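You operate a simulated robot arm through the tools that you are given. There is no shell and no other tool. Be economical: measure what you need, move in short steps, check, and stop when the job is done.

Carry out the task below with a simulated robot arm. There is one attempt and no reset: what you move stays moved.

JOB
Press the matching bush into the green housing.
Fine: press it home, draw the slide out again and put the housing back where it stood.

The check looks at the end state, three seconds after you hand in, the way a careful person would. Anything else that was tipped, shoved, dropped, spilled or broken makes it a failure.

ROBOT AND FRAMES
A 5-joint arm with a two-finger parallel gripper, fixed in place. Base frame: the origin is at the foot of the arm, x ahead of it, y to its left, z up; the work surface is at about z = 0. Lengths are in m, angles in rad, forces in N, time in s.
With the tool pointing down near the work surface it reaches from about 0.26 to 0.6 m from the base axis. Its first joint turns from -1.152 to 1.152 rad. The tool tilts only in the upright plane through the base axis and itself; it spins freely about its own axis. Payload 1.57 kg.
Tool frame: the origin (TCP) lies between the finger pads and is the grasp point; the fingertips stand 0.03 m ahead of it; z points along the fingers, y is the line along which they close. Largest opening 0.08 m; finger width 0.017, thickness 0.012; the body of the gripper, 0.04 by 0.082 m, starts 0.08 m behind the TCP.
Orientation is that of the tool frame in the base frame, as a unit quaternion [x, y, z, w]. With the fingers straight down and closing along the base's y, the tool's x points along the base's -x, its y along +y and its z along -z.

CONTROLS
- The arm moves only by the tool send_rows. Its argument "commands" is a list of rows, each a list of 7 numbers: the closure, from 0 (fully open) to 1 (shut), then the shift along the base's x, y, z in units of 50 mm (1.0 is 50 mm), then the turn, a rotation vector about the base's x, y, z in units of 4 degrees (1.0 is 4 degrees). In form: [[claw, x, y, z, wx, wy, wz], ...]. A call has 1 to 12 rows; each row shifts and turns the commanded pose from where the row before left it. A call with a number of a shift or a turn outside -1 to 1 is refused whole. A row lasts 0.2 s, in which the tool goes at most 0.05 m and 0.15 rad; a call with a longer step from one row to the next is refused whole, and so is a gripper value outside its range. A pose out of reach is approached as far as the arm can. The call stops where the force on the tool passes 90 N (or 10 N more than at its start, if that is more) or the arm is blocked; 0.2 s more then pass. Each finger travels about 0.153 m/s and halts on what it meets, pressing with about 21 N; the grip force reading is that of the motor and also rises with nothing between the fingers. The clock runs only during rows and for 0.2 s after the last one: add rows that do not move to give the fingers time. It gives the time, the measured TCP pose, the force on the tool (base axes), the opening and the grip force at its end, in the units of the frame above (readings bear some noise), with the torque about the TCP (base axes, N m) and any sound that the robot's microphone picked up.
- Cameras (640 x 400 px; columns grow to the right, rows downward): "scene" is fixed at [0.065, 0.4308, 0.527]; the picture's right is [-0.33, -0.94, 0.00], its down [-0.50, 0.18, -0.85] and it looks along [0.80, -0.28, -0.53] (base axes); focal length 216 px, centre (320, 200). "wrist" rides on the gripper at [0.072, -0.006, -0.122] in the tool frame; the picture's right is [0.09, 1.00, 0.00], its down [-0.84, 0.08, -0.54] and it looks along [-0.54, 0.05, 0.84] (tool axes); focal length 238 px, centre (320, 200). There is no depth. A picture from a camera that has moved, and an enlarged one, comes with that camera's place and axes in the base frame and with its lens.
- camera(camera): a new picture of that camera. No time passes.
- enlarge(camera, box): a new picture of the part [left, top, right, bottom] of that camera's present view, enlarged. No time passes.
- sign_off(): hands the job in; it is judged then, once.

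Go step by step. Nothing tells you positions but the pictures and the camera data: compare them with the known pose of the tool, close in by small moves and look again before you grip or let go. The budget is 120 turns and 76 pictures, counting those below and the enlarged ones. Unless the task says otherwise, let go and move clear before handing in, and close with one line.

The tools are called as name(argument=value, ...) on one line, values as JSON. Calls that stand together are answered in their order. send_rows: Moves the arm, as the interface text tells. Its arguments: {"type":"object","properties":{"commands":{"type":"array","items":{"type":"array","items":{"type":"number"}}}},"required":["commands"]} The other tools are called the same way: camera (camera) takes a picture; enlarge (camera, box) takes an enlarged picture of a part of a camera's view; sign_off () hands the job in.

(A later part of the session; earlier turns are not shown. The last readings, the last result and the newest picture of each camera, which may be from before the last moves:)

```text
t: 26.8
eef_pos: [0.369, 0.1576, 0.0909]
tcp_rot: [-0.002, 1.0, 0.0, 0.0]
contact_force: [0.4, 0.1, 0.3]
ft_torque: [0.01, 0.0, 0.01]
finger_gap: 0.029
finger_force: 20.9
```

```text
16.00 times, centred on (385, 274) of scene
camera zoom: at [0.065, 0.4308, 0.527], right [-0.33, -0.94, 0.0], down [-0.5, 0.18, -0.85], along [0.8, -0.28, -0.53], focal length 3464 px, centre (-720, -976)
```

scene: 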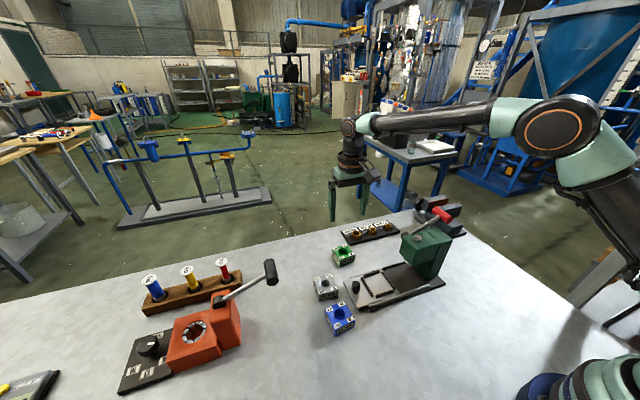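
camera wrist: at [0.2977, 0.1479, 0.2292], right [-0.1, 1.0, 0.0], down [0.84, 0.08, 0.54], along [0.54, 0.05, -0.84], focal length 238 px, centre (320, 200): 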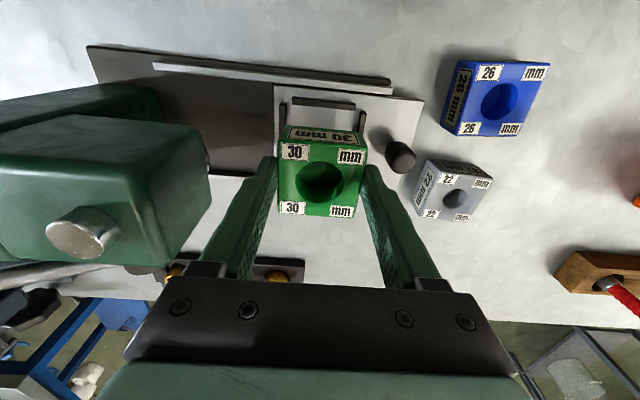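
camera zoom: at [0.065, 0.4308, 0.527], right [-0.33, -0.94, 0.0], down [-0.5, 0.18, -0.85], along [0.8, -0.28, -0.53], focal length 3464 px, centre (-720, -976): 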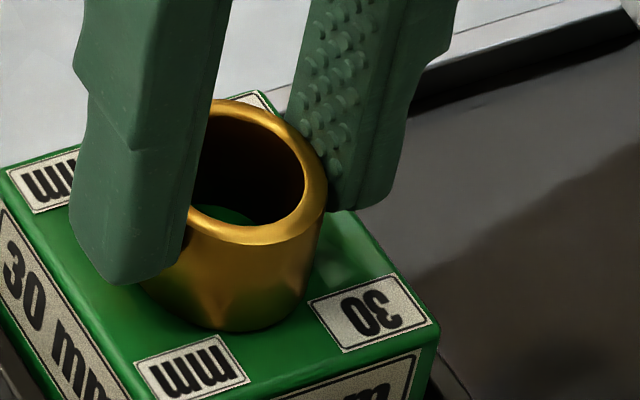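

send_rows(commands=[[0.8, 0, 0, -0.04, 0, 0, 0], [0.8, 0, 0, 0, 0, 0, 0]])

send_rows(commands=[[0.8, 0, 0, -0.03, 0, 0, 0], [0.8, 0, 0, 0, 0, 0, 0]])

enlarge(camera="scene", box=[370, 262, 400, 285])

enlarge(camera="wrist", box=[280, 110, 360, 180])

```text
t: 27.4
eef_pos: [0.3698, 0.1583, 0.088]
tcp_rot: [-0.002, 1.0, 0.0, 0.0]
contact_force: [-2.9, -3.5, 15.3]
ft_torque: [0.04, 0.25, 0.02]
finger_gap: 0.029
finger_force: 20.8
```

```text
t: 28.0
eef_pos: [0.3701, 0.1571, 0.0879]
tcp_rot: [-0.003, 1.0, 0.0, 0.002]
contact_force: [-0.9, 2.0, 16.8]
ft_torque: [0.23, 0.17, -0.02]
finger_gap: 0.0288
finger_force: 20.6
```

```text
16.00 times, centred on (385, 274) of scene
camera zoom: at [0.0649, 0.4307, 0.5271], right [-0.33, -0.94, 0.0], down [-0.5, 0.18, -0.85], along [0.8, -0.28, -0.53], focal length 3464 px, centre (-720, -976)
```

zoom: 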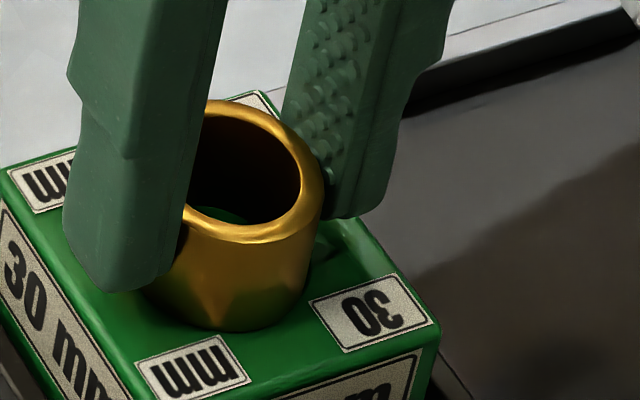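

```text
5.71 times, centred on (320, 145) of wrist
camera zoom: at [0.2974, 0.1506, 0.2098], right [-0.1, 1.0, 0.0], down [0.83, 0.08, 0.54], along [0.54, 0.05, -0.84], focal length 1362 px, centre (320, 514)
```

zoom: 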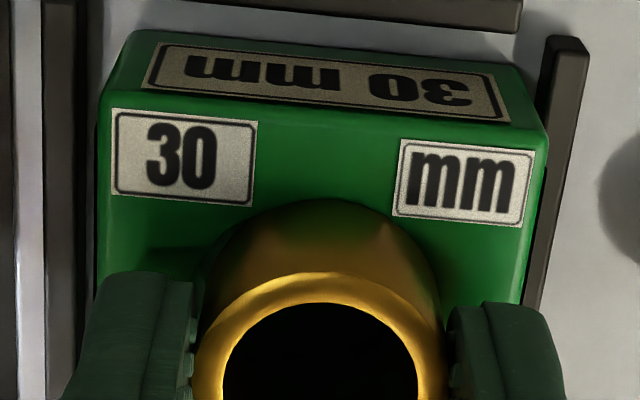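

Contact at about 16 N, and the bush appears to sit 1–2 mm toward −x of the hole, not yet in the lead. I'll ease over in +x.

send_rows(commands=[[0.8, 0.02, 0, 0, 0, 0, 0], [0.8, 0, 0, 0, 0, 0, 0]])

send_rows(commands=[[0.8, 0.02, 0, 0, 0, 0, 0], [0.8, 0, 0, 0, 0, 0, 0]])

enlarge(camera="scene", box=[370, 262, 400, 285])

```text
t: 28.6
eef_pos: [0.3701, 0.1578, 0.0874]
tcp_rot: [-0.002, 1.0, 0.0, -0.001]
contact_force: [1.2, 0.2, 12.1]
ft_torque: [0.16, 0.03, 0.01]
finger_gap: 0.0286
finger_force: 21.1
```

```text
t: 29.2
eef_pos: [0.3704, 0.1564, 0.0871]
tcp_rot: [-0.004, 1.0, 0.0, -0.001]
contact_force: [-5.3, 1.2, 14.6]
ft_torque: [0.22, 0.33, 0.04]
finger_gap: 0.0287
finger_force: 21.3
```

```text
16.00 times, centred on (385, 274) of scene
camera zoom: at [0.0649, 0.4307, 0.5271], right [-0.33, -0.94, 0.0], down [-0.5, 0.18, -0.85], along [0.8, -0.28, -0.53], focal length 3464 px, centre (-720, -976)
```

zoom: 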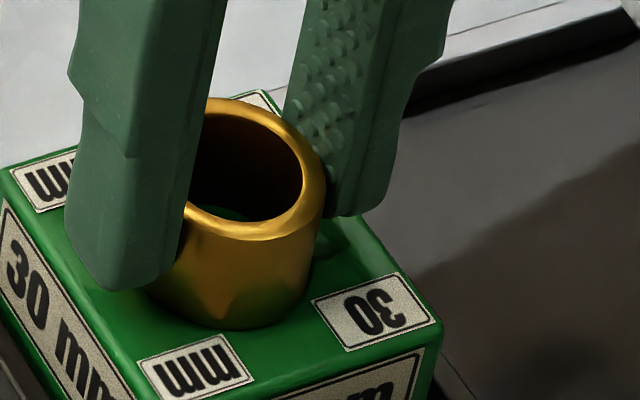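

The bush is still fully above the surface. I'll lift 8 mm and measure the offset carefully.

send_rows(commands=[[0.8, 0, 0, 0.2, 0, 0, 0], [0.8, 0, 0, 0, 0, 0, 0], [0.8, 0, 0, 0, 0, 0, 0]])

enlarge(camera="scene", box=[365, 255, 401, 285])

enlarge(camera="wrist", box=[270, 120, 370, 220])

```text
t: 30.0
eef_pos: [0.3707, 0.1588, 0.0977]
tcp_rot: [-0.003, 1.0, 0.0, 0.0]
contact_force: [0.5, -0.3, -0.7]
ft_torque: [0.0, 0.01, -0.01]
finger_gap: 0.0286
finger_force: 21.5
```

```text
13.33 times, centred on (383, 270) of scene
camera zoom: at [0.065, 0.4308, 0.527], right [-0.33, -0.94, 0.0], down [-0.5, 0.18, -0.85], along [0.8, -0.28, -0.53], focal length 2887 px, centre (-520, -733)
```

zoom: 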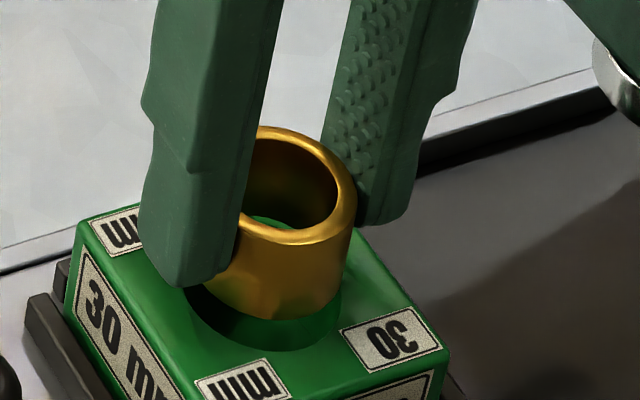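

```text
4.00 times, centred on (320, 170) of wrist
camera zoom: at [0.2986, 0.1506, 0.2198], right [-0.1, 1.0, 0.0], down [0.84, 0.08, 0.54], along [0.54, 0.05, -0.84], focal length 953 px, centre (320, 320)
```

zoom: 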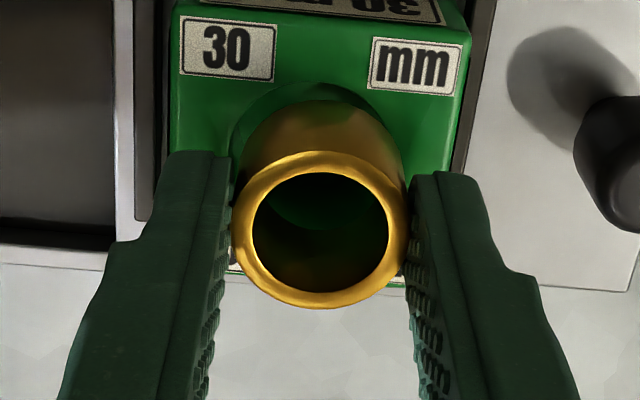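

The bush is about 2 mm too far toward +y; x is good. I'll correct y and recheck.

send_rows(commands=[[0.8, 0, -0.045, -0.04, 0, 0, 0], [0.8, 0, 0, 0, 0, 0, 0], [0.8, 0, 0, 0, 0, 0, 0]])

enlarge(camera="scene", box=[365, 255, 401, 285])

enlarge(camera="wrist", box=[270, 120, 370, 220])

```text
t: 30.8
eef_pos: [0.3699, 0.1557, 0.0955]
tcp_rot: [-0.003, 1.0, -0.001, 0.0]
contact_force: [0.0, -0.9, -0.8]
ft_torque: [0.02, 0.01, -0.01]
finger_gap: 0.0283
finger_force: 21.5
```

```text
13.33 times, centred on (383, 270) of scene
camera zoom: at [0.065, 0.4308, 0.527], right [-0.33, -0.94, 0.0], down [-0.5, 0.18, -0.85], along [0.8, -0.28, -0.53], focal length 2887 px, centre (-520, -733)
```

zoom: 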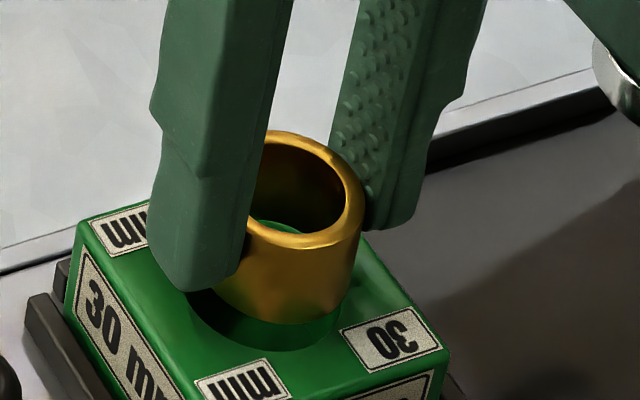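

```text
4.00 times, centred on (320, 170) of wrist
camera zoom: at [0.2985, 0.1485, 0.2178], right [-0.1, 1.0, 0.0], down [0.84, 0.08, 0.54], along [0.54, 0.05, -0.84], focal length 953 px, centre (320, 320)
```

zoom: 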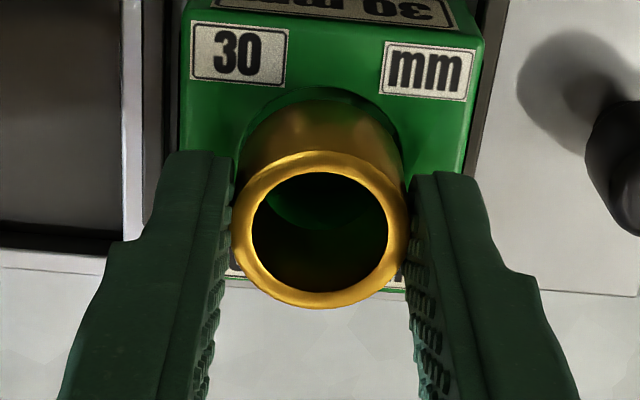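

Now symmetric in the wrist view. Lowering.

send_rows(commands=[[0.8, 0, 0, -0.1, 0, 0, 0], [0.8, 0, 0, 0, 0, 0, 0]])

send_rows(commands=[[0.8, 0, 0, -0.05, 0, 0, 0], [0.8, 0, 0, 0, 0, 0, 0]])

send_rows(commands=[[0.8, 0, 0, -0.04, 0, 0, 0], [0.8, 0, 0, 0, 0, 0, 0]])

enlarge(camera="scene", box=[365, 255, 401, 285])

```text
t: 31.4
eef_pos: [0.3705, 0.1551, 0.0893]
tcp_rot: [-0.003, 1.0, 0.0, 0.001]
contact_force: [0.4, 0.4, -1.3]
ft_torque: [-0.01, 0.01, -0.01]
finger_gap: 0.0288
finger_force: 21.1
```

```text
t: 32.0
eef_pos: [0.3698, 0.1552, 0.087]
tcp_rot: [-0.003, 1.0, 0.001, -0.001]
contact_force: [-0.2, 0.0, -0.6]
ft_torque: [-0.02, 0.0, -0.02]
finger_gap: 0.0286
finger_force: 20.9
```

```text
t: 32.6
eef_pos: [0.3718, 0.1553, 0.0871]
tcp_rot: [-0.003, 1.0, 0.0, 0.0]
contact_force: [-1.8, 0.3, 8.5]
ft_torque: [0.04, 0.17, -0.05]
finger_gap: 0.0289
finger_force: 21.4
```

```text
13.33 times, centred on (383, 270) of scene
camera zoom: at [0.065, 0.4308, 0.527], right [-0.33, -0.94, 0.0], down [-0.5, 0.18, -0.85], along [0.8, -0.28, -0.53], focal length 2887 px, centre (-520, -733)
```

zoom: 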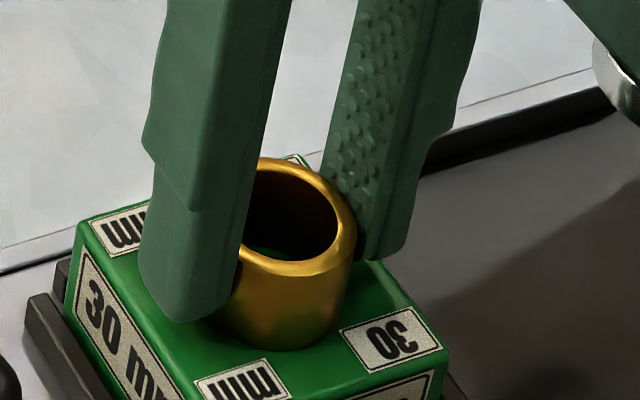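

send_rows(commands=[[0.8, 0, 0, 0.1, 0, 0, 0], [0.8, 0, 0, 0, 0, 0, 0]])

enlarge(camera="wrist", box=[285, 130, 355, 180])

enlarge(camera="scene", box=[372, 265, 396, 283])

```text
t: 33.2
eef_pos: [0.3698, 0.1571, 0.0899]
tcp_rot: [-0.002, 1.0, 0.0, -0.001]
contact_force: [0.4, -0.1, -0.1]
ft_torque: [0.01, 0.0, 0.0]
finger_gap: 0.029
finger_force: 21.0
```

```text
8.00 times, centred on (320, 155) of wrist
camera zoom: at [0.2981, 0.1486, 0.213], right [-0.1, 1.0, 0.0], down [0.84, 0.08, 0.54], along [0.54, 0.05, -0.84], focal length 1907 px, centre (320, 560)
```

zoom: 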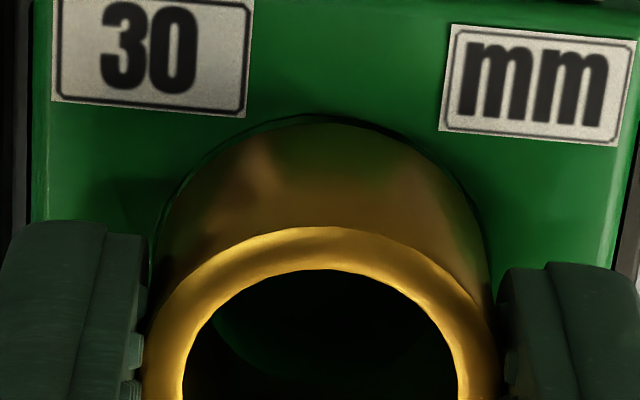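

```text
16.00 times, centred on (384, 274) of scene
camera zoom: at [0.065, 0.4308, 0.527], right [-0.33, -0.94, 0.0], down [-0.5, 0.18, -0.85], along [0.8, -0.28, -0.53], focal length 3464 px, centre (-704, -984)
```

zoom: 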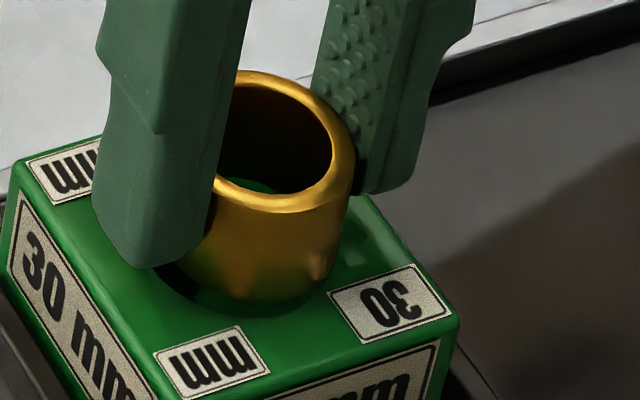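

The wrist view shows good concentricity. I'll lower to light contact and release, then look unobstructed.

send_rows(commands=[[0.8, 0, 0, -0.06, 0, 0, 0], [0.8, 0, 0, -0.04, 0, 0, 0], [0.8, 0, 0, 0, 0, 0, 0]])

send_rows(commands=[[0.6, 0, 0, 0, 0, 0, 0], [0.5, 0, 0, 0, 0, 0, 0], [0.4, 0, 0, 0, 0, 0, 0], [0.4, 0, 0, 0.4, 0, 0, 0], [0.4, 0, 0, 0.8, 0, 0, 0], [0.4, 0, 0, 0.8, 0, 0, 0], [0.4, 0, 0, 0, 0, 0, 0]])

enlarge(camera="wrist", box=[260, 90, 380, 180])

enlarge(camera="scene", box=[364, 255, 404, 285])

```text
t: 34.0
eef_pos: [0.3711, 0.1549, 0.0858]
tcp_rot: [-0.003, 1.0, 0.0, 0.001]
contact_force: [-0.9, 1.9, 6.8]
ft_torque: [0.1, 0.17, -0.01]
finger_gap: 0.0285
finger_force: 20.9
```

```text
t: 35.6
eef_pos: [0.3708, 0.1562, 0.1855]
tcp_rot: [-0.002, 1.0, -0.001, 0.0]
contact_force: [-0.4, 0.1, -0.5]
ft_torque: [0.02, -0.01, 0.05]
finger_gap: 0.0482
finger_force: 0.0
```

```text
4.44 times, centred on (320, 135) of wrist
camera zoom: at [0.2996, 0.1493, 0.3077], right [-0.1, 1.0, 0.0], down [0.84, 0.08, 0.54], along [0.54, 0.05, -0.84], focal length 1059 px, centre (320, 489)
```

zoom: 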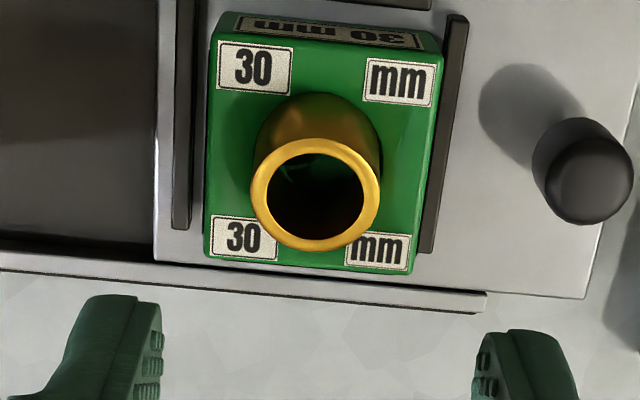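

```text
13.33 times, centred on (384, 270) of scene
camera zoom: at [0.065, 0.4308, 0.527], right [-0.33, -0.94, 0.0], down [-0.5, 0.18, -0.85], along [0.8, -0.28, -0.53], focal length 2887 px, centre (-533, -733)
```

zoom: 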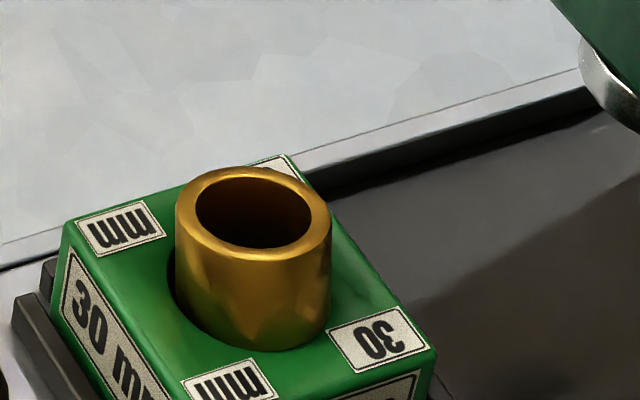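

enlarge(camera="wrist", box=[300, 105, 340, 140])

enlarge(camera="scene", box=[372, 262, 394, 284])

```text
11.43 times, centred on (320, 122) of wrist
camera zoom: at [0.2996, 0.1493, 0.3077], right [-0.1, 1.0, 0.0], down [0.84, 0.08, 0.54], along [0.54, 0.05, -0.84], focal length 2724 px, centre (320, 1086)
```

zoom: 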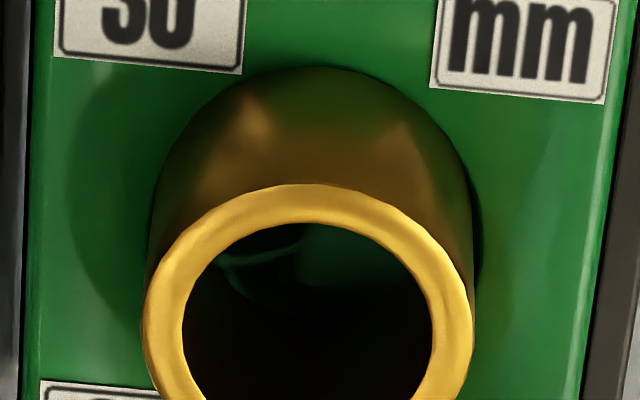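

```text
16.00 times, centred on (383, 273) of scene
camera zoom: at [0.065, 0.4308, 0.527], right [-0.33, -0.94, 0.0], down [-0.5, 0.18, -0.85], along [0.8, -0.28, -0.53], focal length 3464 px, centre (-688, -968)
```

zoom: 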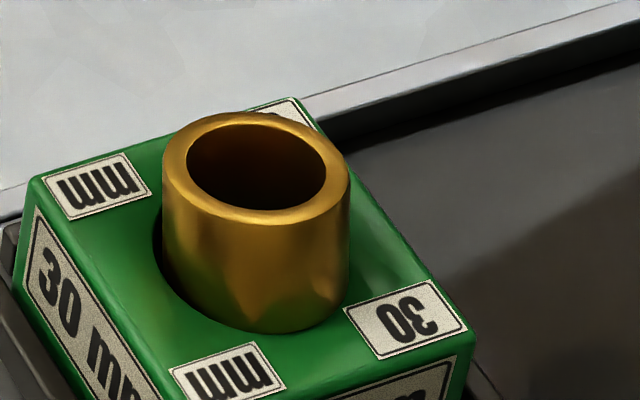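

The bush needs about 1 mm toward +y. I'll re-grip it with that offset, then settle it with light down force.

send_rows(commands=[[0.4, 0, 0.02, -0.8, 0, 0, 0], [0.4, 0, 0, -0.8, 0, 0, 0], [0.4, 0, 0, -0.36, 0, 0, 0], [0.4, 0, 0, 0, 0, 0, 0], [0.5, 0, 0, 0, 0, 0, 0], [0.6, 0, 0, 0, 0, 0, 0], [0.7, 0, 0, 0, 0, 0, 0], [0.8, 0, 0, 0, 0, 0, 0], [0.8, 0, 0, 0, 0, 0, 0]])

send_rows(commands=[[0.8, 0, 0, -0.06, 0, 0, 0], [0.8, 0, 0, -0.04, 0, 0, 0], [0.8, 0, 0, 0, 0, 0, 0]])

enlarge(camera="scene", box=[372, 262, 394, 284])

```text
t: 37.6
eef_pos: [0.3711, 0.1572, 0.0884]
tcp_rot: [-0.004, 1.0, -0.001, 0.0]
contact_force: [-0.2, 0.7, -0.4]
ft_torque: [0.02, 0.01, 0.01]
finger_gap: 0.0287
finger_force: 20.5
```

```text
t: 38.4
eef_pos: [0.3729, 0.1567, 0.0834]
tcp_rot: [-0.003, 1.0, 0.0, 0.001]
contact_force: [0.9, 2.3, 6.5]
ft_torque: [0.1, -0.17, 0.02]
finger_gap: 0.029
finger_force: 20.9
```

```text
16.00 times, centred on (383, 273) of scene
camera zoom: at [0.065, 0.4308, 0.527], right [-0.33, -0.94, 0.0], down [-0.5, 0.18, -0.85], along [0.8, -0.28, -0.53], focal length 3464 px, centre (-688, -968)
```

zoom: 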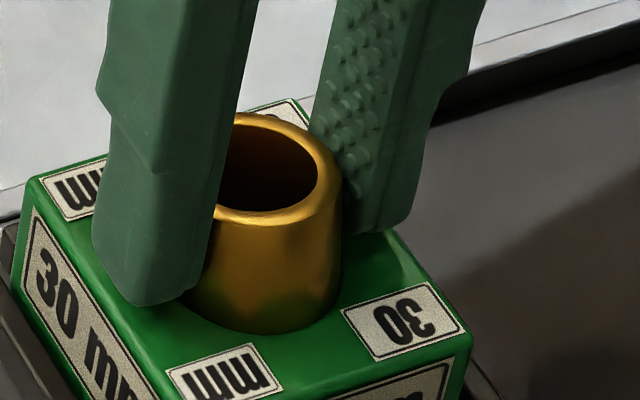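

Comparing rim ellipses, the bush stood tilted on release. Its far edge dropped into the bore while the near (−x) edge rode on the lip, so it needs about 1–2 mm in +x as well. I'll ease it in +x while held.

send_rows(commands=[[0.8, 0.02, 0, 0, 0, 0, 0], [0.8, 0.02, 0, 0, 0, 0, 0], [0.8, 0, 0, 0, 0, 0, 0]])

enlarge(camera="scene", box=[372, 262, 394, 284])

```text
t: 39.2
eef_pos: [0.372, 0.1547, 0.0823]
tcp_rot: [-0.003, 1.0, 0.0, -0.001]
contact_force: [-1.4, 0.0, 6.3]
ft_torque: [-0.01, -0.02, 0.01]
finger_gap: 0.0286
finger_force: 20.9
```

```text
16.00 times, centred on (383, 273) of scene
camera zoom: at [0.065, 0.4308, 0.527], right [-0.33, -0.94, 0.0], down [-0.5, 0.18, -0.85], along [0.8, -0.28, -0.53], focal length 3464 px, centre (-688, -968)
```

zoom: 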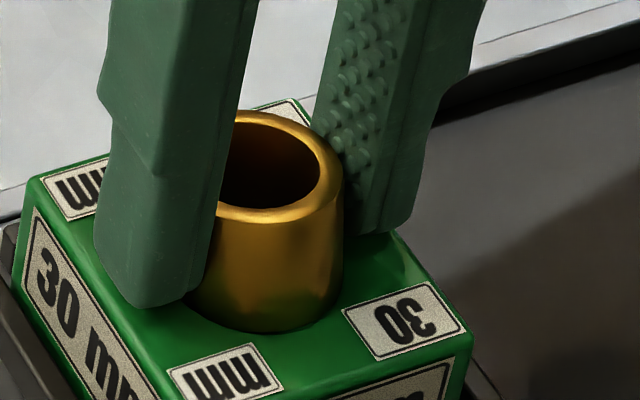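

send_rows(commands=[[0.6, 0, 0, 0, 0, 0, 0], [0.5, 0, 0, 0, 0, 0, 0], [0.4, 0, 0, 0, 0, 0, 0], [0.4, 0, 0, 0.4, 0, 0, 0], [0.4, 0, 0, 0.8, 0, 0, 0], [0.4, 0, 0, 0.4, 0, 0, 0], [0.4, 0, 0, 0, 0, 0, 0]])

enlarge(camera="scene", box=[372, 262, 394, 284])

enlarge(camera="wrist", box=[280, 100, 360, 170])

```text
t: 40.8
eef_pos: [0.3725, 0.1569, 0.1644]
tcp_rot: [-0.003, 1.0, -0.001, 0.0]
contact_force: [-0.1, 0.3, 0.2]
ft_torque: [0.01, -0.02, 0.01]
finger_gap: 0.0481
finger_force: 0.0
```

```text
16.00 times, centred on (383, 273) of scene
camera zoom: at [0.065, 0.4308, 0.527], right [-0.33, -0.94, 0.0], down [-0.5, 0.18, -0.85], along [0.8, -0.28, -0.53], focal length 3464 px, centre (-688, -968)
```

zoom: 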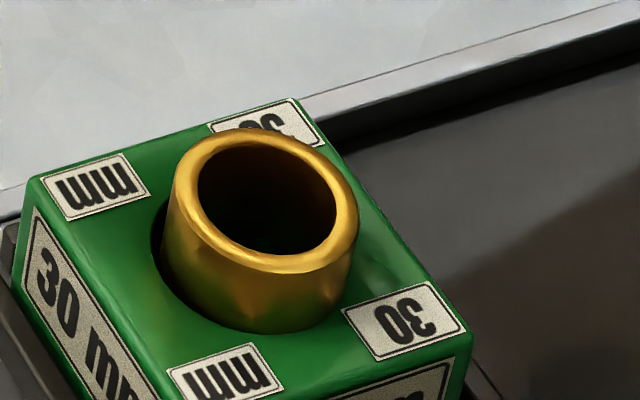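

```text
5.71 times, centred on (320, 135) of wrist
camera zoom: at [0.3012, 0.1503, 0.2863], right [-0.1, 1.0, 0.0], down [0.84, 0.08, 0.54], along [0.54, 0.05, -0.84], focal length 1362 px, centre (320, 571)
```

zoom: 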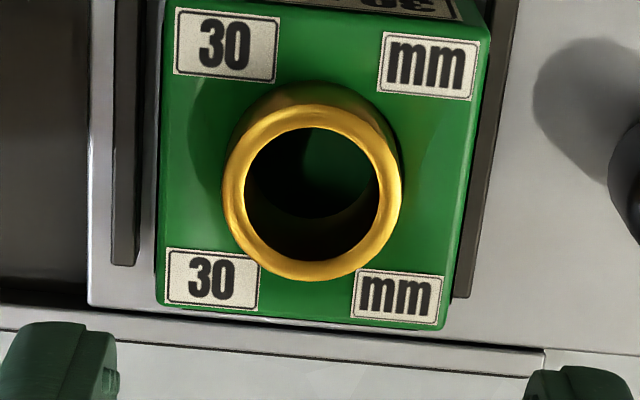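

The bush is now partly captured in the bore, with its top leaning toward −x/−y. I'll re-grip it (this squares it in y) and move its top +x to stand it up.

send_rows(commands=[[0.4, -0.02, 0.01, -0.8, 0, 0, 0], [0.4, 0, 0, -0.7, 0, 0, 0], [0.4, 0, 0, 0, 0, 0, 0], [0.5, 0, 0, 0, 0, 0, 0], [0.6, 0, 0, 0, 0, 0, 0], [0.7, 0, 0, 0, 0, 0, 0], [0.8, 0, 0, 0, 0, 0, 0]])

send_rows(commands=[[0.8, 0.025, 0, -0.02, 0, 0, 0], [0.8, 0.025, 0, -0.02, 0, 0, 0], [0.8, 0, 0, 0, 0, 0, 0]])

enlarge(camera="scene", box=[372, 262, 394, 284])

enlarge(camera="wrist", box=[280, 120, 360, 220])

```text
t: 42.4
eef_pos: [0.3711, 0.1561, 0.0892]
tcp_rot: [-0.002, 1.0, 0.0, 0.0]
contact_force: [-0.9, 0.5, 0.2]
ft_torque: [0.03, 0.06, -0.02]
finger_gap: 0.0287
finger_force: 21.7
```

```text
t: 43.2
eef_pos: [0.3744, 0.1573, 0.0857]
tcp_rot: [-0.004, 1.0, 0.0, 0.0]
contact_force: [-7.2, 2.3, 13.1]
ft_torque: [0.1, 0.2, 0.02]
finger_gap: 0.0288
finger_force: 21.4
```

```text
16.00 times, centred on (383, 273) of scene
camera zoom: at [0.0649, 0.4307, 0.5271], right [-0.33, -0.94, 0.0], down [-0.5, 0.18, -0.85], along [0.8, -0.28, -0.53], focal length 3464 px, centre (-688, -968)
```

zoom: 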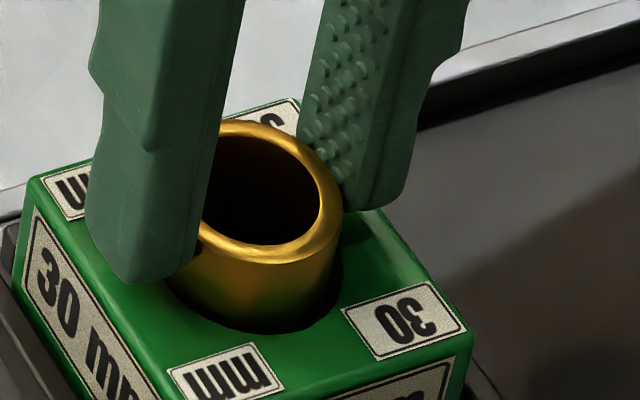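

```text
4.00 times, centred on (320, 170) of wrist
camera zoom: at [0.3021, 0.1499, 0.2086], right [-0.1, 1.0, 0.0], down [0.84, 0.08, 0.54], along [0.54, 0.05, -0.84], focal length 953 px, centre (320, 320)
```

zoom: 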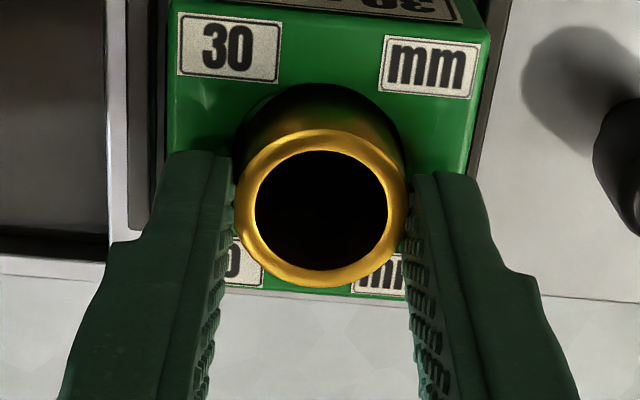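

It now looks upright and a few mm into the bore. I'll release and inspect.

send_rows(commands=[[0.8, -0.02, 0, 0, 0, 0, 0], [0.6, 0, 0, 0, 0, 0, 0], [0.5, 0, 0, 0, 0, 0, 0], [0.4, 0, 0, 0, 0, 0, 0], [0.4, 0, 0, 0.4, 0, 0, 0], [0.4, 0, 0, 0.8, 0, 0, 0], [0.4, 0, 0, 0.4, 0, 0, 0], [0.4, 0, 0, 0, 0, 0, 0]])

enlarge(camera="scene", box=[372, 262, 394, 284])

enlarge(camera="wrist", box=[280, 100, 360, 170])

```text
t: 45.0
eef_pos: [0.3725, 0.1558, 0.1658]
tcp_rot: [-0.002, 1.0, -0.001, 0.0]
contact_force: [-0.1, 0.9, 0.3]
ft_torque: [-0.01, 0.03, 0.01]
finger_gap: 0.048
finger_force: 0.1
```

```text
16.00 times, centred on (383, 273) of scene
camera zoom: at [0.065, 0.4308, 0.527], right [-0.33, -0.94, 0.0], down [-0.5, 0.18, -0.85], along [0.8, -0.28, -0.53], focal length 3464 px, centre (-688, -968)
```

zoom: 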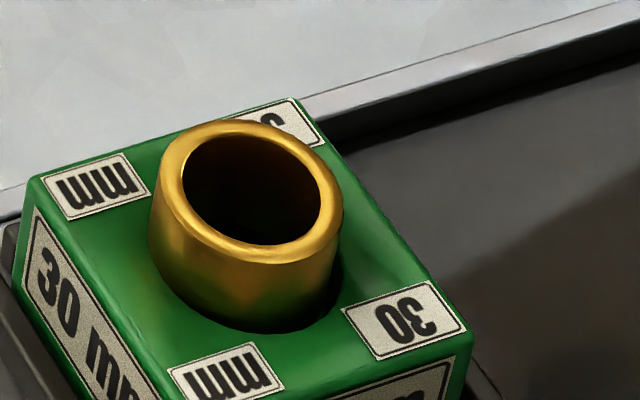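

```text
5.71 times, centred on (320, 135) of wrist
camera zoom: at [0.3006, 0.1491, 0.2885], right [-0.1, 1.0, 0.0], down [0.84, 0.08, 0.54], along [0.54, 0.05, -0.84], focal length 1362 px, centre (320, 571)
```

zoom: 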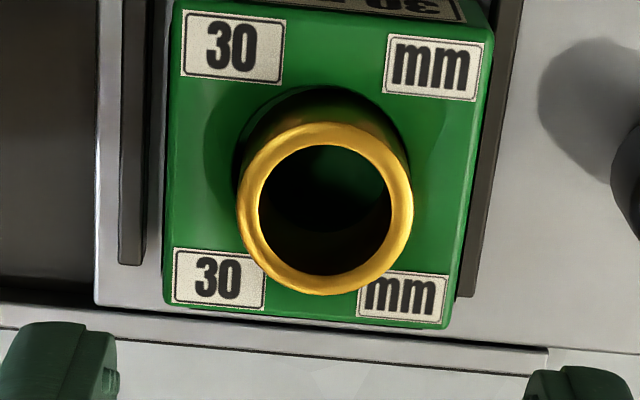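

The bush sits in the bore's lead with a slight lean and its rim centred. I'll level it by pressing both fingertips lightly down on its rim.

send_rows(commands=[[0.77, -0.02, 0, 0, 0, 0, 0], [0.77, 0, 0, -0.6, 0, 0, 0], [0.77, 0, 0, -0.6, 0, 0, 0], [0.77, 0, 0, -0.05, 0, 0, 0], [0.77, 0, 0, 0, 0, 0, 0]])

send_rows(commands=[[0.77, 0, 0, -0.06, 0, 0, 0], [0.77, 0, 0, 0, 0, 0, 0]])

enlarge(camera="scene", box=[372, 258, 396, 284])

```text
t: 46.2
eef_pos: [0.3719, 0.1554, 0.1031]
tcp_rot: [-0.002, 1.0, -0.001, 0.0]
contact_force: [-0.2, 0.7, 0.5]
ft_torque: [0.02, -0.02, 0.03]
finger_gap: 0.0186
finger_force: 0.1
```

```text
t: 46.8
eef_pos: [0.3717, 0.1563, 0.1001]
tcp_rot: [-0.002, 1.0, 0.0, 0.0]
contact_force: [-1.1, 0.4, -0.3]
ft_torque: [-0.01, 0.0, -0.02]
finger_gap: 0.0184
finger_force: 0.0
```

```text
15.38 times, centred on (384, 271) of scene
camera zoom: at [0.065, 0.4308, 0.527], right [-0.33, -0.94, 0.0], down [-0.5, 0.18, -0.85], along [0.8, -0.28, -0.53], focal length 3331 px, centre (-665, -892)
```

zoom: 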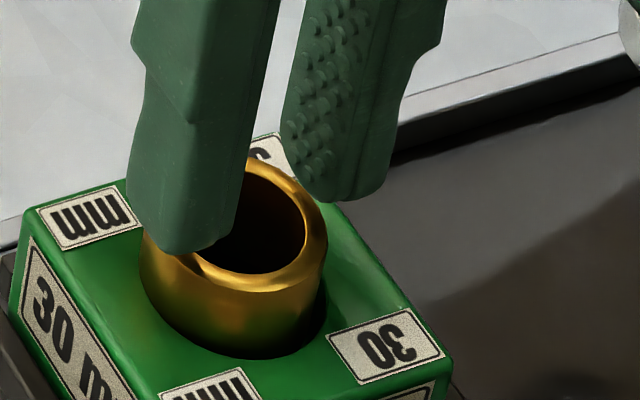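

I have about 11 pictures left, so I'll rely on force from here. Continuing the gentle press.

send_rows(commands=[[0.77, 0, 0, -0.04, 0, 0, 0], [0.77, 0, 0, 0, 0, 0, 0]])

send_rows(commands=[[0.77, 0, 0, -0.04, 0, 0, 0], [0.77, 0, 0, 0, 0, 0, 0]])

send_rows(commands=[[0.77, 0, 0, -0.04, 0, 0, 0], [0.77, 0, 0, 0, 0, 0, 0]])

```text
t: 47.4
eef_pos: [0.3714, 0.1564, 0.0973]
tcp_rot: [-0.003, 1.0, 0.0, 0.0]
contact_force: [0.2, 0.8, -0.2]
ft_torque: [-0.02, 0.01, 0.0]
finger_gap: 0.0184
finger_force: 0.0
```

```text
t: 48.0
eef_pos: [0.372, 0.1564, 0.0956]
tcp_rot: [-0.003, 1.0, 0.0, 0.0]
contact_force: [-0.4, -0.1, -1.3]
ft_torque: [0.02, 0.02, -0.01]
finger_gap: 0.0184
finger_force: 0.0
```

```text
t: 48.6
eef_pos: [0.3717, 0.157, 0.0943]
tcp_rot: [-0.004, 1.0, -0.001, 0.001]
contact_force: [-6.9, -2.4, 26.7]
ft_torque: [-0.11, 0.25, -0.01]
finger_gap: 0.0187
finger_force: 0.1
```

send_rows(commands=[[0.77, 0.01, 0, -0.03, 0, 0, 0], [0.77, 0, 0, 0, 0, 0, 0]])

send_rows(commands=[[0.77, 0, 0, 0.3, 0, 0, 0], [0.77, 0, 0, 0.8, 0, 0, 0], [0.77, 0, 0, 0.5, 0, 0, 0], [0.77, 0, 0, 0, 0, 0, 0]])

enlarge(camera="scene", box=[364, 240, 424, 285])

```text
t: 49.2
eef_pos: [0.3724, 0.1571, 0.095]
tcp_rot: [-0.003, 1.0, 0.001, 0.002]
contact_force: [-18.5, -0.8, 57.7]
ft_torque: [0.01, 0.67, 0.04]
finger_gap: 0.0184
finger_force: 0.1
```

```text
t: 50.2
eef_pos: [0.3729, 0.1557, 0.1708]
tcp_rot: [-0.003, 1.0, 0.0, 0.0]
contact_force: [-0.1, 0.4, 0.5]
ft_torque: [-0.01, 0.02, 0.06]
finger_gap: 0.0185
finger_force: 0.1
```

```text
8.89 times, centred on (394, 262) of scene
camera zoom: at [0.065, 0.4308, 0.527], right [-0.33, -0.94, 0.0], down [-0.5, 0.18, -0.85], along [0.8, -0.28, -0.53], focal length 1924 px, centre (-338, -356)
```

zoom: 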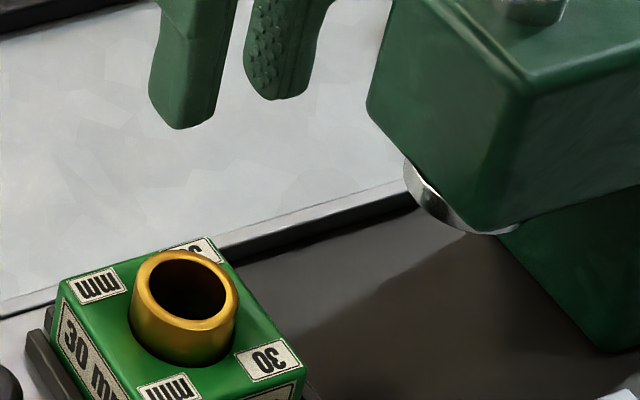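

The bush is upright in the lead with its rim at about z = 0.0645, below the ram. To work the slide I'll turn the tool −90° so the fingers close along x around the knob and the narrow side faces the press head.

send_rows(commands=[[0.4, -0.05, 0.7, 0, 0, 0, -1], [0.4, -0.05, 0.64, 0, 0, 0, -1], [0.4, 0, 0, 0, 0, 0, -1], [0.4, 0, 0, 0, 0, 0, -1], [0.4, 0, 0, 0, 0, 0, -1], [0.4, 0, 0, 0, 0, 0, -1], [0.4, 0, 0, 0, 0, 0, -1], [0.4, 0, 0, 0, 0, 0, -1], [0.4, 0, 0, 0, 0, 0, -1], [0.4, 0, 0, 0, 0, 0, -1], [0.4, 0, 0, 0, 0, 0, -1], [0.4, 0, 0, 0, 0, 0, -1]])

send_rows(commands=[[0.4, 0, 0, 0, 0, 0, -1], [0.4, 0, 0, 0, 0, 0, -1], [0.4, 0, 0, 0, 0, 0, -1], [0.4, 0, 0, 0, 0, 0, -1], [0.4, 0, 0, 0, 0, 0, -1], [0.4, 0, 0, 0, 0, 0, -1], [0.4, 0, 0, 0, 0, 0, -1], [0.4, 0, 0, 0, 0, 0, -1], [0.4, 0, 0, 0, 0, 0, -1], [0.4, 0, 0, 0, 0, 0, -1], [0.4, 0, 0, 0, 0, 0, -0.5], [0.4, 0, 0, 0, 0, 0, 0]])

camera(camera="wrist")

```text
t: 52.8
eef_pos: [0.3682, 0.223, 0.1721]
tcp_rot: [0.405, 0.914, 0.0, 0.0]
contact_force: [0.1, 0.0, 0.2]
ft_torque: [0.0, -0.05, -0.01]
finger_gap: 0.0479
finger_force: 0.2
```

```text
t: 55.4
eef_pos: [0.3673, 0.2232, 0.1719]
tcp_rot: [0.705, 0.709, 0.001, 0.0]
contact_force: [-1.3, -0.5, 0.7]
ft_torque: [-0.01, 0.02, 0.01]
finger_gap: 0.048
finger_force: 0.1
```

```text
8 pictures are left
camera wrist: at [0.3611, 0.2954, 0.2947], right [1.0, 0.1, 0.0], down [0.08, -0.84, 0.54], along [0.05, -0.54, -0.84], focal length 238 px, centre (320, 200)
```

wrist: 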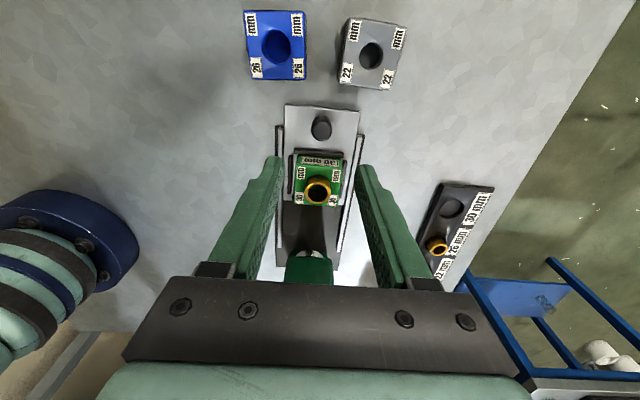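

The knob is centred under the gripper. I'll descend and grip it.

send_rows(commands=[[0.4, 0.01, 0.03, -0.8, 0, 0, 0], [0.4, 0, 0, -0.8, 0, 0, 0], [0.4, 0, 0, -0.5, 0, 0, 0], [0.4, 0, 0, -0.25, 0, 0, 0], [0.4, 0, 0, 0, 0, 0, 0], [0.6, 0, 0, 0, 0, 0, 0], [0.75, 0, 0, 0, 0, 0, 0], [0.9, 0, 0, 0, 0, 0, 0], [0.9, 0, 0, 0, 0, 0, 0]])

```text
t: 57.4
eef_pos: [0.3683, 0.2273, 0.0566]
tcp_rot: [0.705, 0.709, 0.003, 0.0]
contact_force: [18.1, -0.6, -1.6]
ft_torque: [0.26, -0.16, 0.09]
finger_gap: 0.0241
finger_force: 8.9
```

send_rows(commands=[[0.9, 0.03, 0, 0, 0, 0, 0], [0.9, 0, 0, 0, 0, 0, 0]])

```text
t: 58.0
eef_pos: [0.37, 0.2252, 0.0558]
tcp_rot: [0.705, 0.71, 0.002, 0.001]
contact_force: [12.4, 1.9, 11.0]
ft_torque: [0.76, 0.18, 0.09]
finger_gap: 0.0217
finger_force: 35.0
```

Gripped. I'll push the slide in toward −y slowly.

send_rows(commands=[[0.9, 0.02, 0, 0.01, 0, 0, 0], [0.9, 0, -0.2, 0, 0, 0, 0], [0.9, 0, -0.2, 0, 0, 0, 0], [0.9, 0, -0.2, 0, 0, 0, 0], [0.9, 0, 0, 0, 0, 0, 0]])

```text
t: 59.2
eef_pos: [0.3703, 0.1946, 0.057]
tcp_rot: [0.705, 0.709, 0.001, -0.001]
contact_force: [5.4, 0.5, 15.3]
ft_torque: [-0.25, 0.3, 0.06]
finger_gap: 0.0217
finger_force: 34.3
```

send_rows(commands=[[0.9, 0, -0.2, 0.01, 0, 0, 0], [0.9, 0, -0.2, 0, 0, 0, 0], [0.9, 0, -0.2, 0, 0, 0, 0], [0.9, 0, -0.2, 0, 0, 0, 0], [0.9, 0, -0.2, 0, 0, 0, 0], [0.9, 0, 0, 0, 0, 0, 0]])

```text
t: 60.6
eef_pos: [0.3711, 0.1454, 0.0568]
tcp_rot: [0.705, 0.709, -0.001, -0.001]
contact_force: [2.5, -0.4, 4.0]
ft_torque: [0.1, -0.5, 0.04]
finger_gap: 0.0219
finger_force: 34.5
```

send_rows(commands=[[0.9, 0, -0.1, 0, 0, 0, 0], [0.9, 0, -0.1, 0, 0, 0, 0], [0.9, 0, 0, 0, 0, 0, 0]])

send_rows(commands=[[0.9, 0, -0.08, 0, 0, 0, 0], [0.9, 0, 0, 0, 0, 0, 0]])

send_rows(commands=[[0.9, 0, -0.08, 0, 0, 0, 0], [0.9, 0, 0, 0, 0, 0, 0]])

```text
t: 61.4
eef_pos: [0.3694, 0.1353, 0.0568]
tcp_rot: [0.704, 0.71, -0.001, -0.001]
contact_force: [-7.9, 0.2, 18.3]
ft_torque: [-0.07, -0.23, -0.03]
finger_gap: 0.0216
finger_force: 34.6
```

```text
t: 62.0
eef_pos: [0.3702, 0.1307, 0.0562]
tcp_rot: [0.704, 0.711, -0.001, -0.001]
contact_force: [-16.9, 12.4, 23.8]
ft_torque: [0.19, -0.07, -0.06]
finger_gap: 0.0218
finger_force: 34.8
```

```text
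t: 62.6
eef_pos: [0.3703, 0.1269, 0.055]
tcp_rot: [0.704, 0.71, -0.001, -0.001]
contact_force: [-9.5, 26.1, -9.0]
ft_torque: [0.57, -0.33, -0.03]
finger_gap: 0.0217
finger_force: 34.6
```

send_rows(commands=[[0.9, 0, -0.06, 0.01, 0, 0, 0], [0.9, 0, 0, 0, 0, 0, 0]])

enlarge(camera="scene", box=[350, 190, 470, 310])

```text
t: 63.2
eef_pos: [0.3703, 0.1244, 0.057]
tcp_rot: [0.704, 0.71, -0.001, 0.0]
contact_force: [-8.4, 31.3, -20.5]
ft_torque: [-0.93, -0.42, -0.29]
finger_gap: 0.0217
finger_force: 35.0
```

```text
3.33 times, centred on (410, 250) of scene
camera zoom: at [0.0651, 0.4308, 0.527], right [-0.33, -0.94, 0.0], down [-0.5, 0.18, -0.85], along [0.8, -0.28, -0.53], focal length 722 px, centre (20, 33)
```

zoom: 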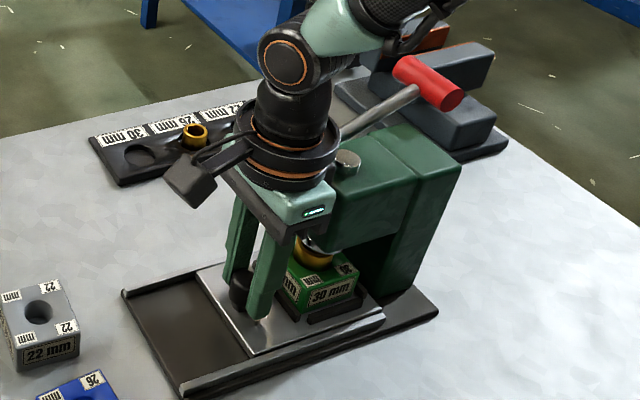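

The slide has come to a stop with the bush right under the ram (travel about 0.100 m). I'll release the knob and go up.

send_rows(commands=[[0.9, 0, 0.03, 0, 0, 0, 0], [0.5, 0, 0, 0, 0, 0, 0], [0.4, 0, 0, 0, 0, 0, 0], [0.4, 0, 0.05, 0.3, 0, 0, 0], [0.4, 0, 0.1, 0.9, 0, 0, 0], [0.4, 0, 0.2, 0.9, 0, 0, 0], [0.4, 0, 0, 0.9, 0, 0, 0], [0.4, 0, 0, 0.6, 0, 0, 0], [0.4, 0, 0, 0, 0, 0, 0]])

enlarge(camera="scene", box=[370, 195, 480, 295])

```text
t: 65.2
eef_pos: [0.3703, 0.1456, 0.2352]
tcp_rot: [0.705, 0.71, 0.0, 0.0]
contact_force: [0.8, -0.3, 0.2]
ft_torque: [0.0, -0.01, 0.02]
finger_gap: 0.0478
finger_force: 0.1
```

```text
4.00 times, centred on (425, 245) of scene
camera zoom: at [0.065, 0.4308, 0.527], right [-0.33, -0.94, 0.0], down [-0.5, 0.18, -0.85], along [0.8, -0.28, -0.53], focal length 866 px, centre (-100, 20)
```

zoom: 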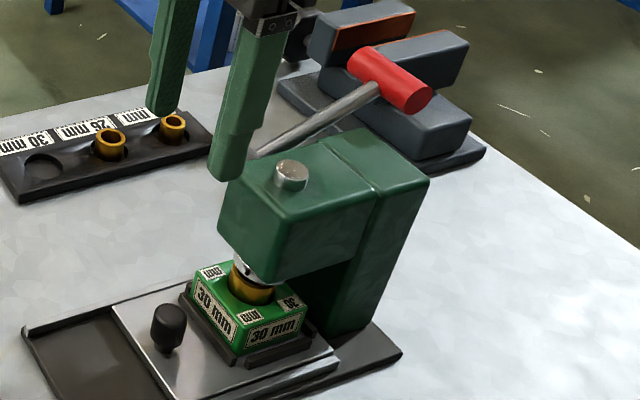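

The bush sits right beneath the ram. Next is the lever: I'll turn the tool back and hover above the outer half of the red handle, which runs along x at about (0.39–0.445, −0.058, 0.17).

send_rows(commands=[[0.2, 0.25, -0.82, 0.1, 0, 0, 1], [0.2, 0.25, -0.82, 0.1, 0, 0, 1], [0.2, 0.25, -0.82, 0.1, 0, 0, 1], [0.2, 0.25, -0.82, 0.1, 0, 0, 1], [0.2, 0.25, -0.82, 0.1, 0, 0, 1], [0.2, 0, 0, 0, 0, 0, 1], [0.2, 0, 0, 0, 0, 0, 1], [0.2, 0, 0, 0, 0, 0, 1], [0.2, 0, 0, 0, 0, 0, 1], [0.2, 0, 0, 0, 0, 0, 1], [0.2, 0, 0, 0, 0, 0, 1], [0.2, 0, 0, 0, 0, 0, 1]])

send_rows(commands=[[0.2, 0, 0, 0, 0, 0, 1], [0.2, 0, 0, 0, 0, 0, 1], [0.2, 0, 0, 0, 0, 0, 1], [0.2, 0, 0, 0, 0, 0, 1], [0.2, 0, 0, 0, 0, 0, 1], [0.2, 0, 0, 0, 0, 0, 1], [0.2, 0, 0, 0, 0, 0, 1], [0.2, 0, 0, 0, 0, 0, 1], [0.2, 0, 0, 0, 0, 0, 1], [0.2, 0, 0, 0, 0, 0, 1], [0.2, 0, 0, 0, 0, 0, 0.5], [0.2, 0, 0, 0, 0, 0, 0]])

enlarge(camera="wrist", box=[200, 60, 440, 220])

```text
t: 67.8
eef_pos: [0.4321, -0.0614, 0.2618]
tcp_rot: [0.354, 0.935, 0.0, 0.001]
contact_force: [0.2, 0.8, -0.5]
ft_torque: [-0.01, 0.0, 0.02]
finger_gap: 0.0641
finger_force: 0.1
```

```text
t: 70.4
eef_pos: [0.4329, -0.0621, 0.2617]
tcp_rot: [-0.004, 1.0, 0.001, 0.0]
contact_force: [-1.0, 0.5, 0.8]
ft_torque: [0.02, -0.01, 0.02]
finger_gap: 0.0641
finger_force: 0.1
```

```text
2.50 times, centred on (320, 140) of wrist
camera zoom: at [0.3614, -0.0691, 0.3841], right [-0.1, 1.0, 0.0], down [0.84, 0.08, 0.54], along [0.54, 0.05, -0.84], focal length 596 px, centre (320, 350)
```

zoom: 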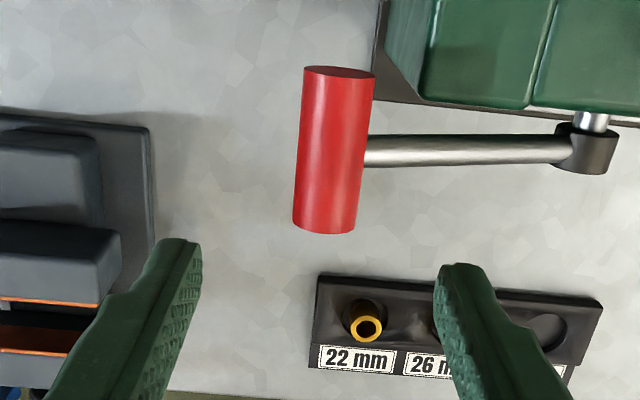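

The handle is confirmed: centre (0.415, −0.060), spanning x 0.391–0.444, with the rod joining at x ≈ 0.415. I'll grip its outer half at x ≈ 0.433.

send_rows(commands=[[0.2, 0.01, 0.04, -0.6, 0, 0, 0], [0.2, 0, 0, -0.6, 0, 0, 0], [0.2, 0, 0, -0.34, 0, 0, 0], [0.2, 0, 0, 0, 0, 0, 0], [0.45, 0, 0, 0, 0, 0, 0], [0.6, 0, 0, 0, 0, 0, 0], [0.75, 0, 0, 0, 0, 0, 0], [0.8, 0, 0, 0, 0, 0, 0], [0.8, 0, 0, 0, 0, 0, 0]])

```text
t: 72.4
eef_pos: [0.4322, -0.0601, 0.1834]
tcp_rot: [-0.003, 1.0, 0.0, 0.0]
contact_force: [-0.2, -16.1, -3.3]
ft_torque: [-0.23, -0.04, 0.06]
finger_gap: 0.0234
finger_force: 35.9
```

Gripped. I'll start easing the handle down along its arc about the pivot (radius about 0.119 m).

send_rows(commands=[[0.8, 0, -0.05, -0.12, 0, 0, 0], [0.8, 0, -0.046, -0.124, 0, 0, 0], [0.8, 0, -0.023, -0.1, 0, 0, 0], [0.8, 0, -0.023, -0.1, 0, 0, 0], [0.8, 0, 0, 0, 0, 0, 0]])

```text
t: 73.6
eef_pos: [0.4326, -0.0673, 0.1624]
tcp_rot: [-0.004, 1.0, -0.001, 0.0]
contact_force: [-7.6, 0.0, 2.7]
ft_torque: [0.27, 0.16, 0.01]
finger_gap: 0.0236
finger_force: 35.9
```

Moves freely downward with little force, so the direction is right. Continuing along the arc.

send_rows(commands=[[0.8, 0, -0.013, -0.103, 0, 0, 0], [0.8, 0, -0.013, -0.103, 0, 0, 0], [0.8, 0, -0.005, -0.104, 0, 0, 0], [0.8, 0, -0.005, -0.104, 0, 0, 0], [0.8, 0, 0, 0, 0, 0, 0]])

send_rows(commands=[[0.8, 0, 0.005, -0.104, 0, 0, 0], [0.8, 0, 0.005, -0.104, 0, 0, 0], [0.8, 0, 0.013, -0.103, 0, 0, 0], [0.8, 0, 0.013, -0.103, 0, 0, 0], [0.8, 0, 0, 0, 0, 0, 0]])

```text
t: 74.8
eef_pos: [0.4334, -0.0697, 0.1413]
tcp_rot: [-0.003, 1.0, 0.0, -0.002]
contact_force: [-15.1, -19.2, 4.2]
ft_torque: [-0.03, 0.16, 0.02]
finger_gap: 0.0236
finger_force: 35.5
```

```text
t: 76.0
eef_pos: [0.4328, -0.0668, 0.1209]
tcp_rot: [-0.003, 1.0, 0.0, 0.001]
contact_force: [-8.0, -14.8, 0.3]
ft_torque: [-0.17, 0.15, -0.08]
finger_gap: 0.029
finger_force: 7.8
```

send_rows(commands=[[0.8, 0, 0, 0, 0, 0, 0], [0.8, 0, 0, 0, 0, 0, 0]])

enlarge(camera="scene", box=[370, 185, 490, 285])

```text
t: 76.6
eef_pos: [0.4342, -0.0671, 0.122]
tcp_rot: [-0.003, 1.0, 0.0, 0.001]
contact_force: [-6.5, -14.4, -0.4]
ft_torque: [-0.17, 0.07, -0.02]
finger_gap: 0.0285
finger_force: 6.6
```

```text
4.00 times, centred on (430, 235) of scene
camera zoom: at [0.065, 0.4308, 0.527], right [-0.33, -0.94, 0.0], down [-0.5, 0.18, -0.85], along [0.8, -0.28, -0.53], focal length 866 px, centre (-120, 60)
```

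zoom: 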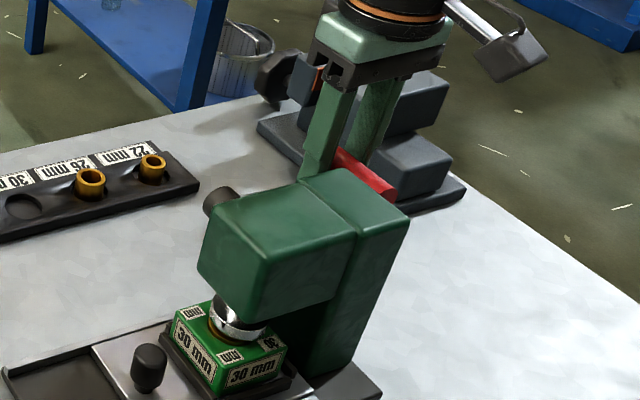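

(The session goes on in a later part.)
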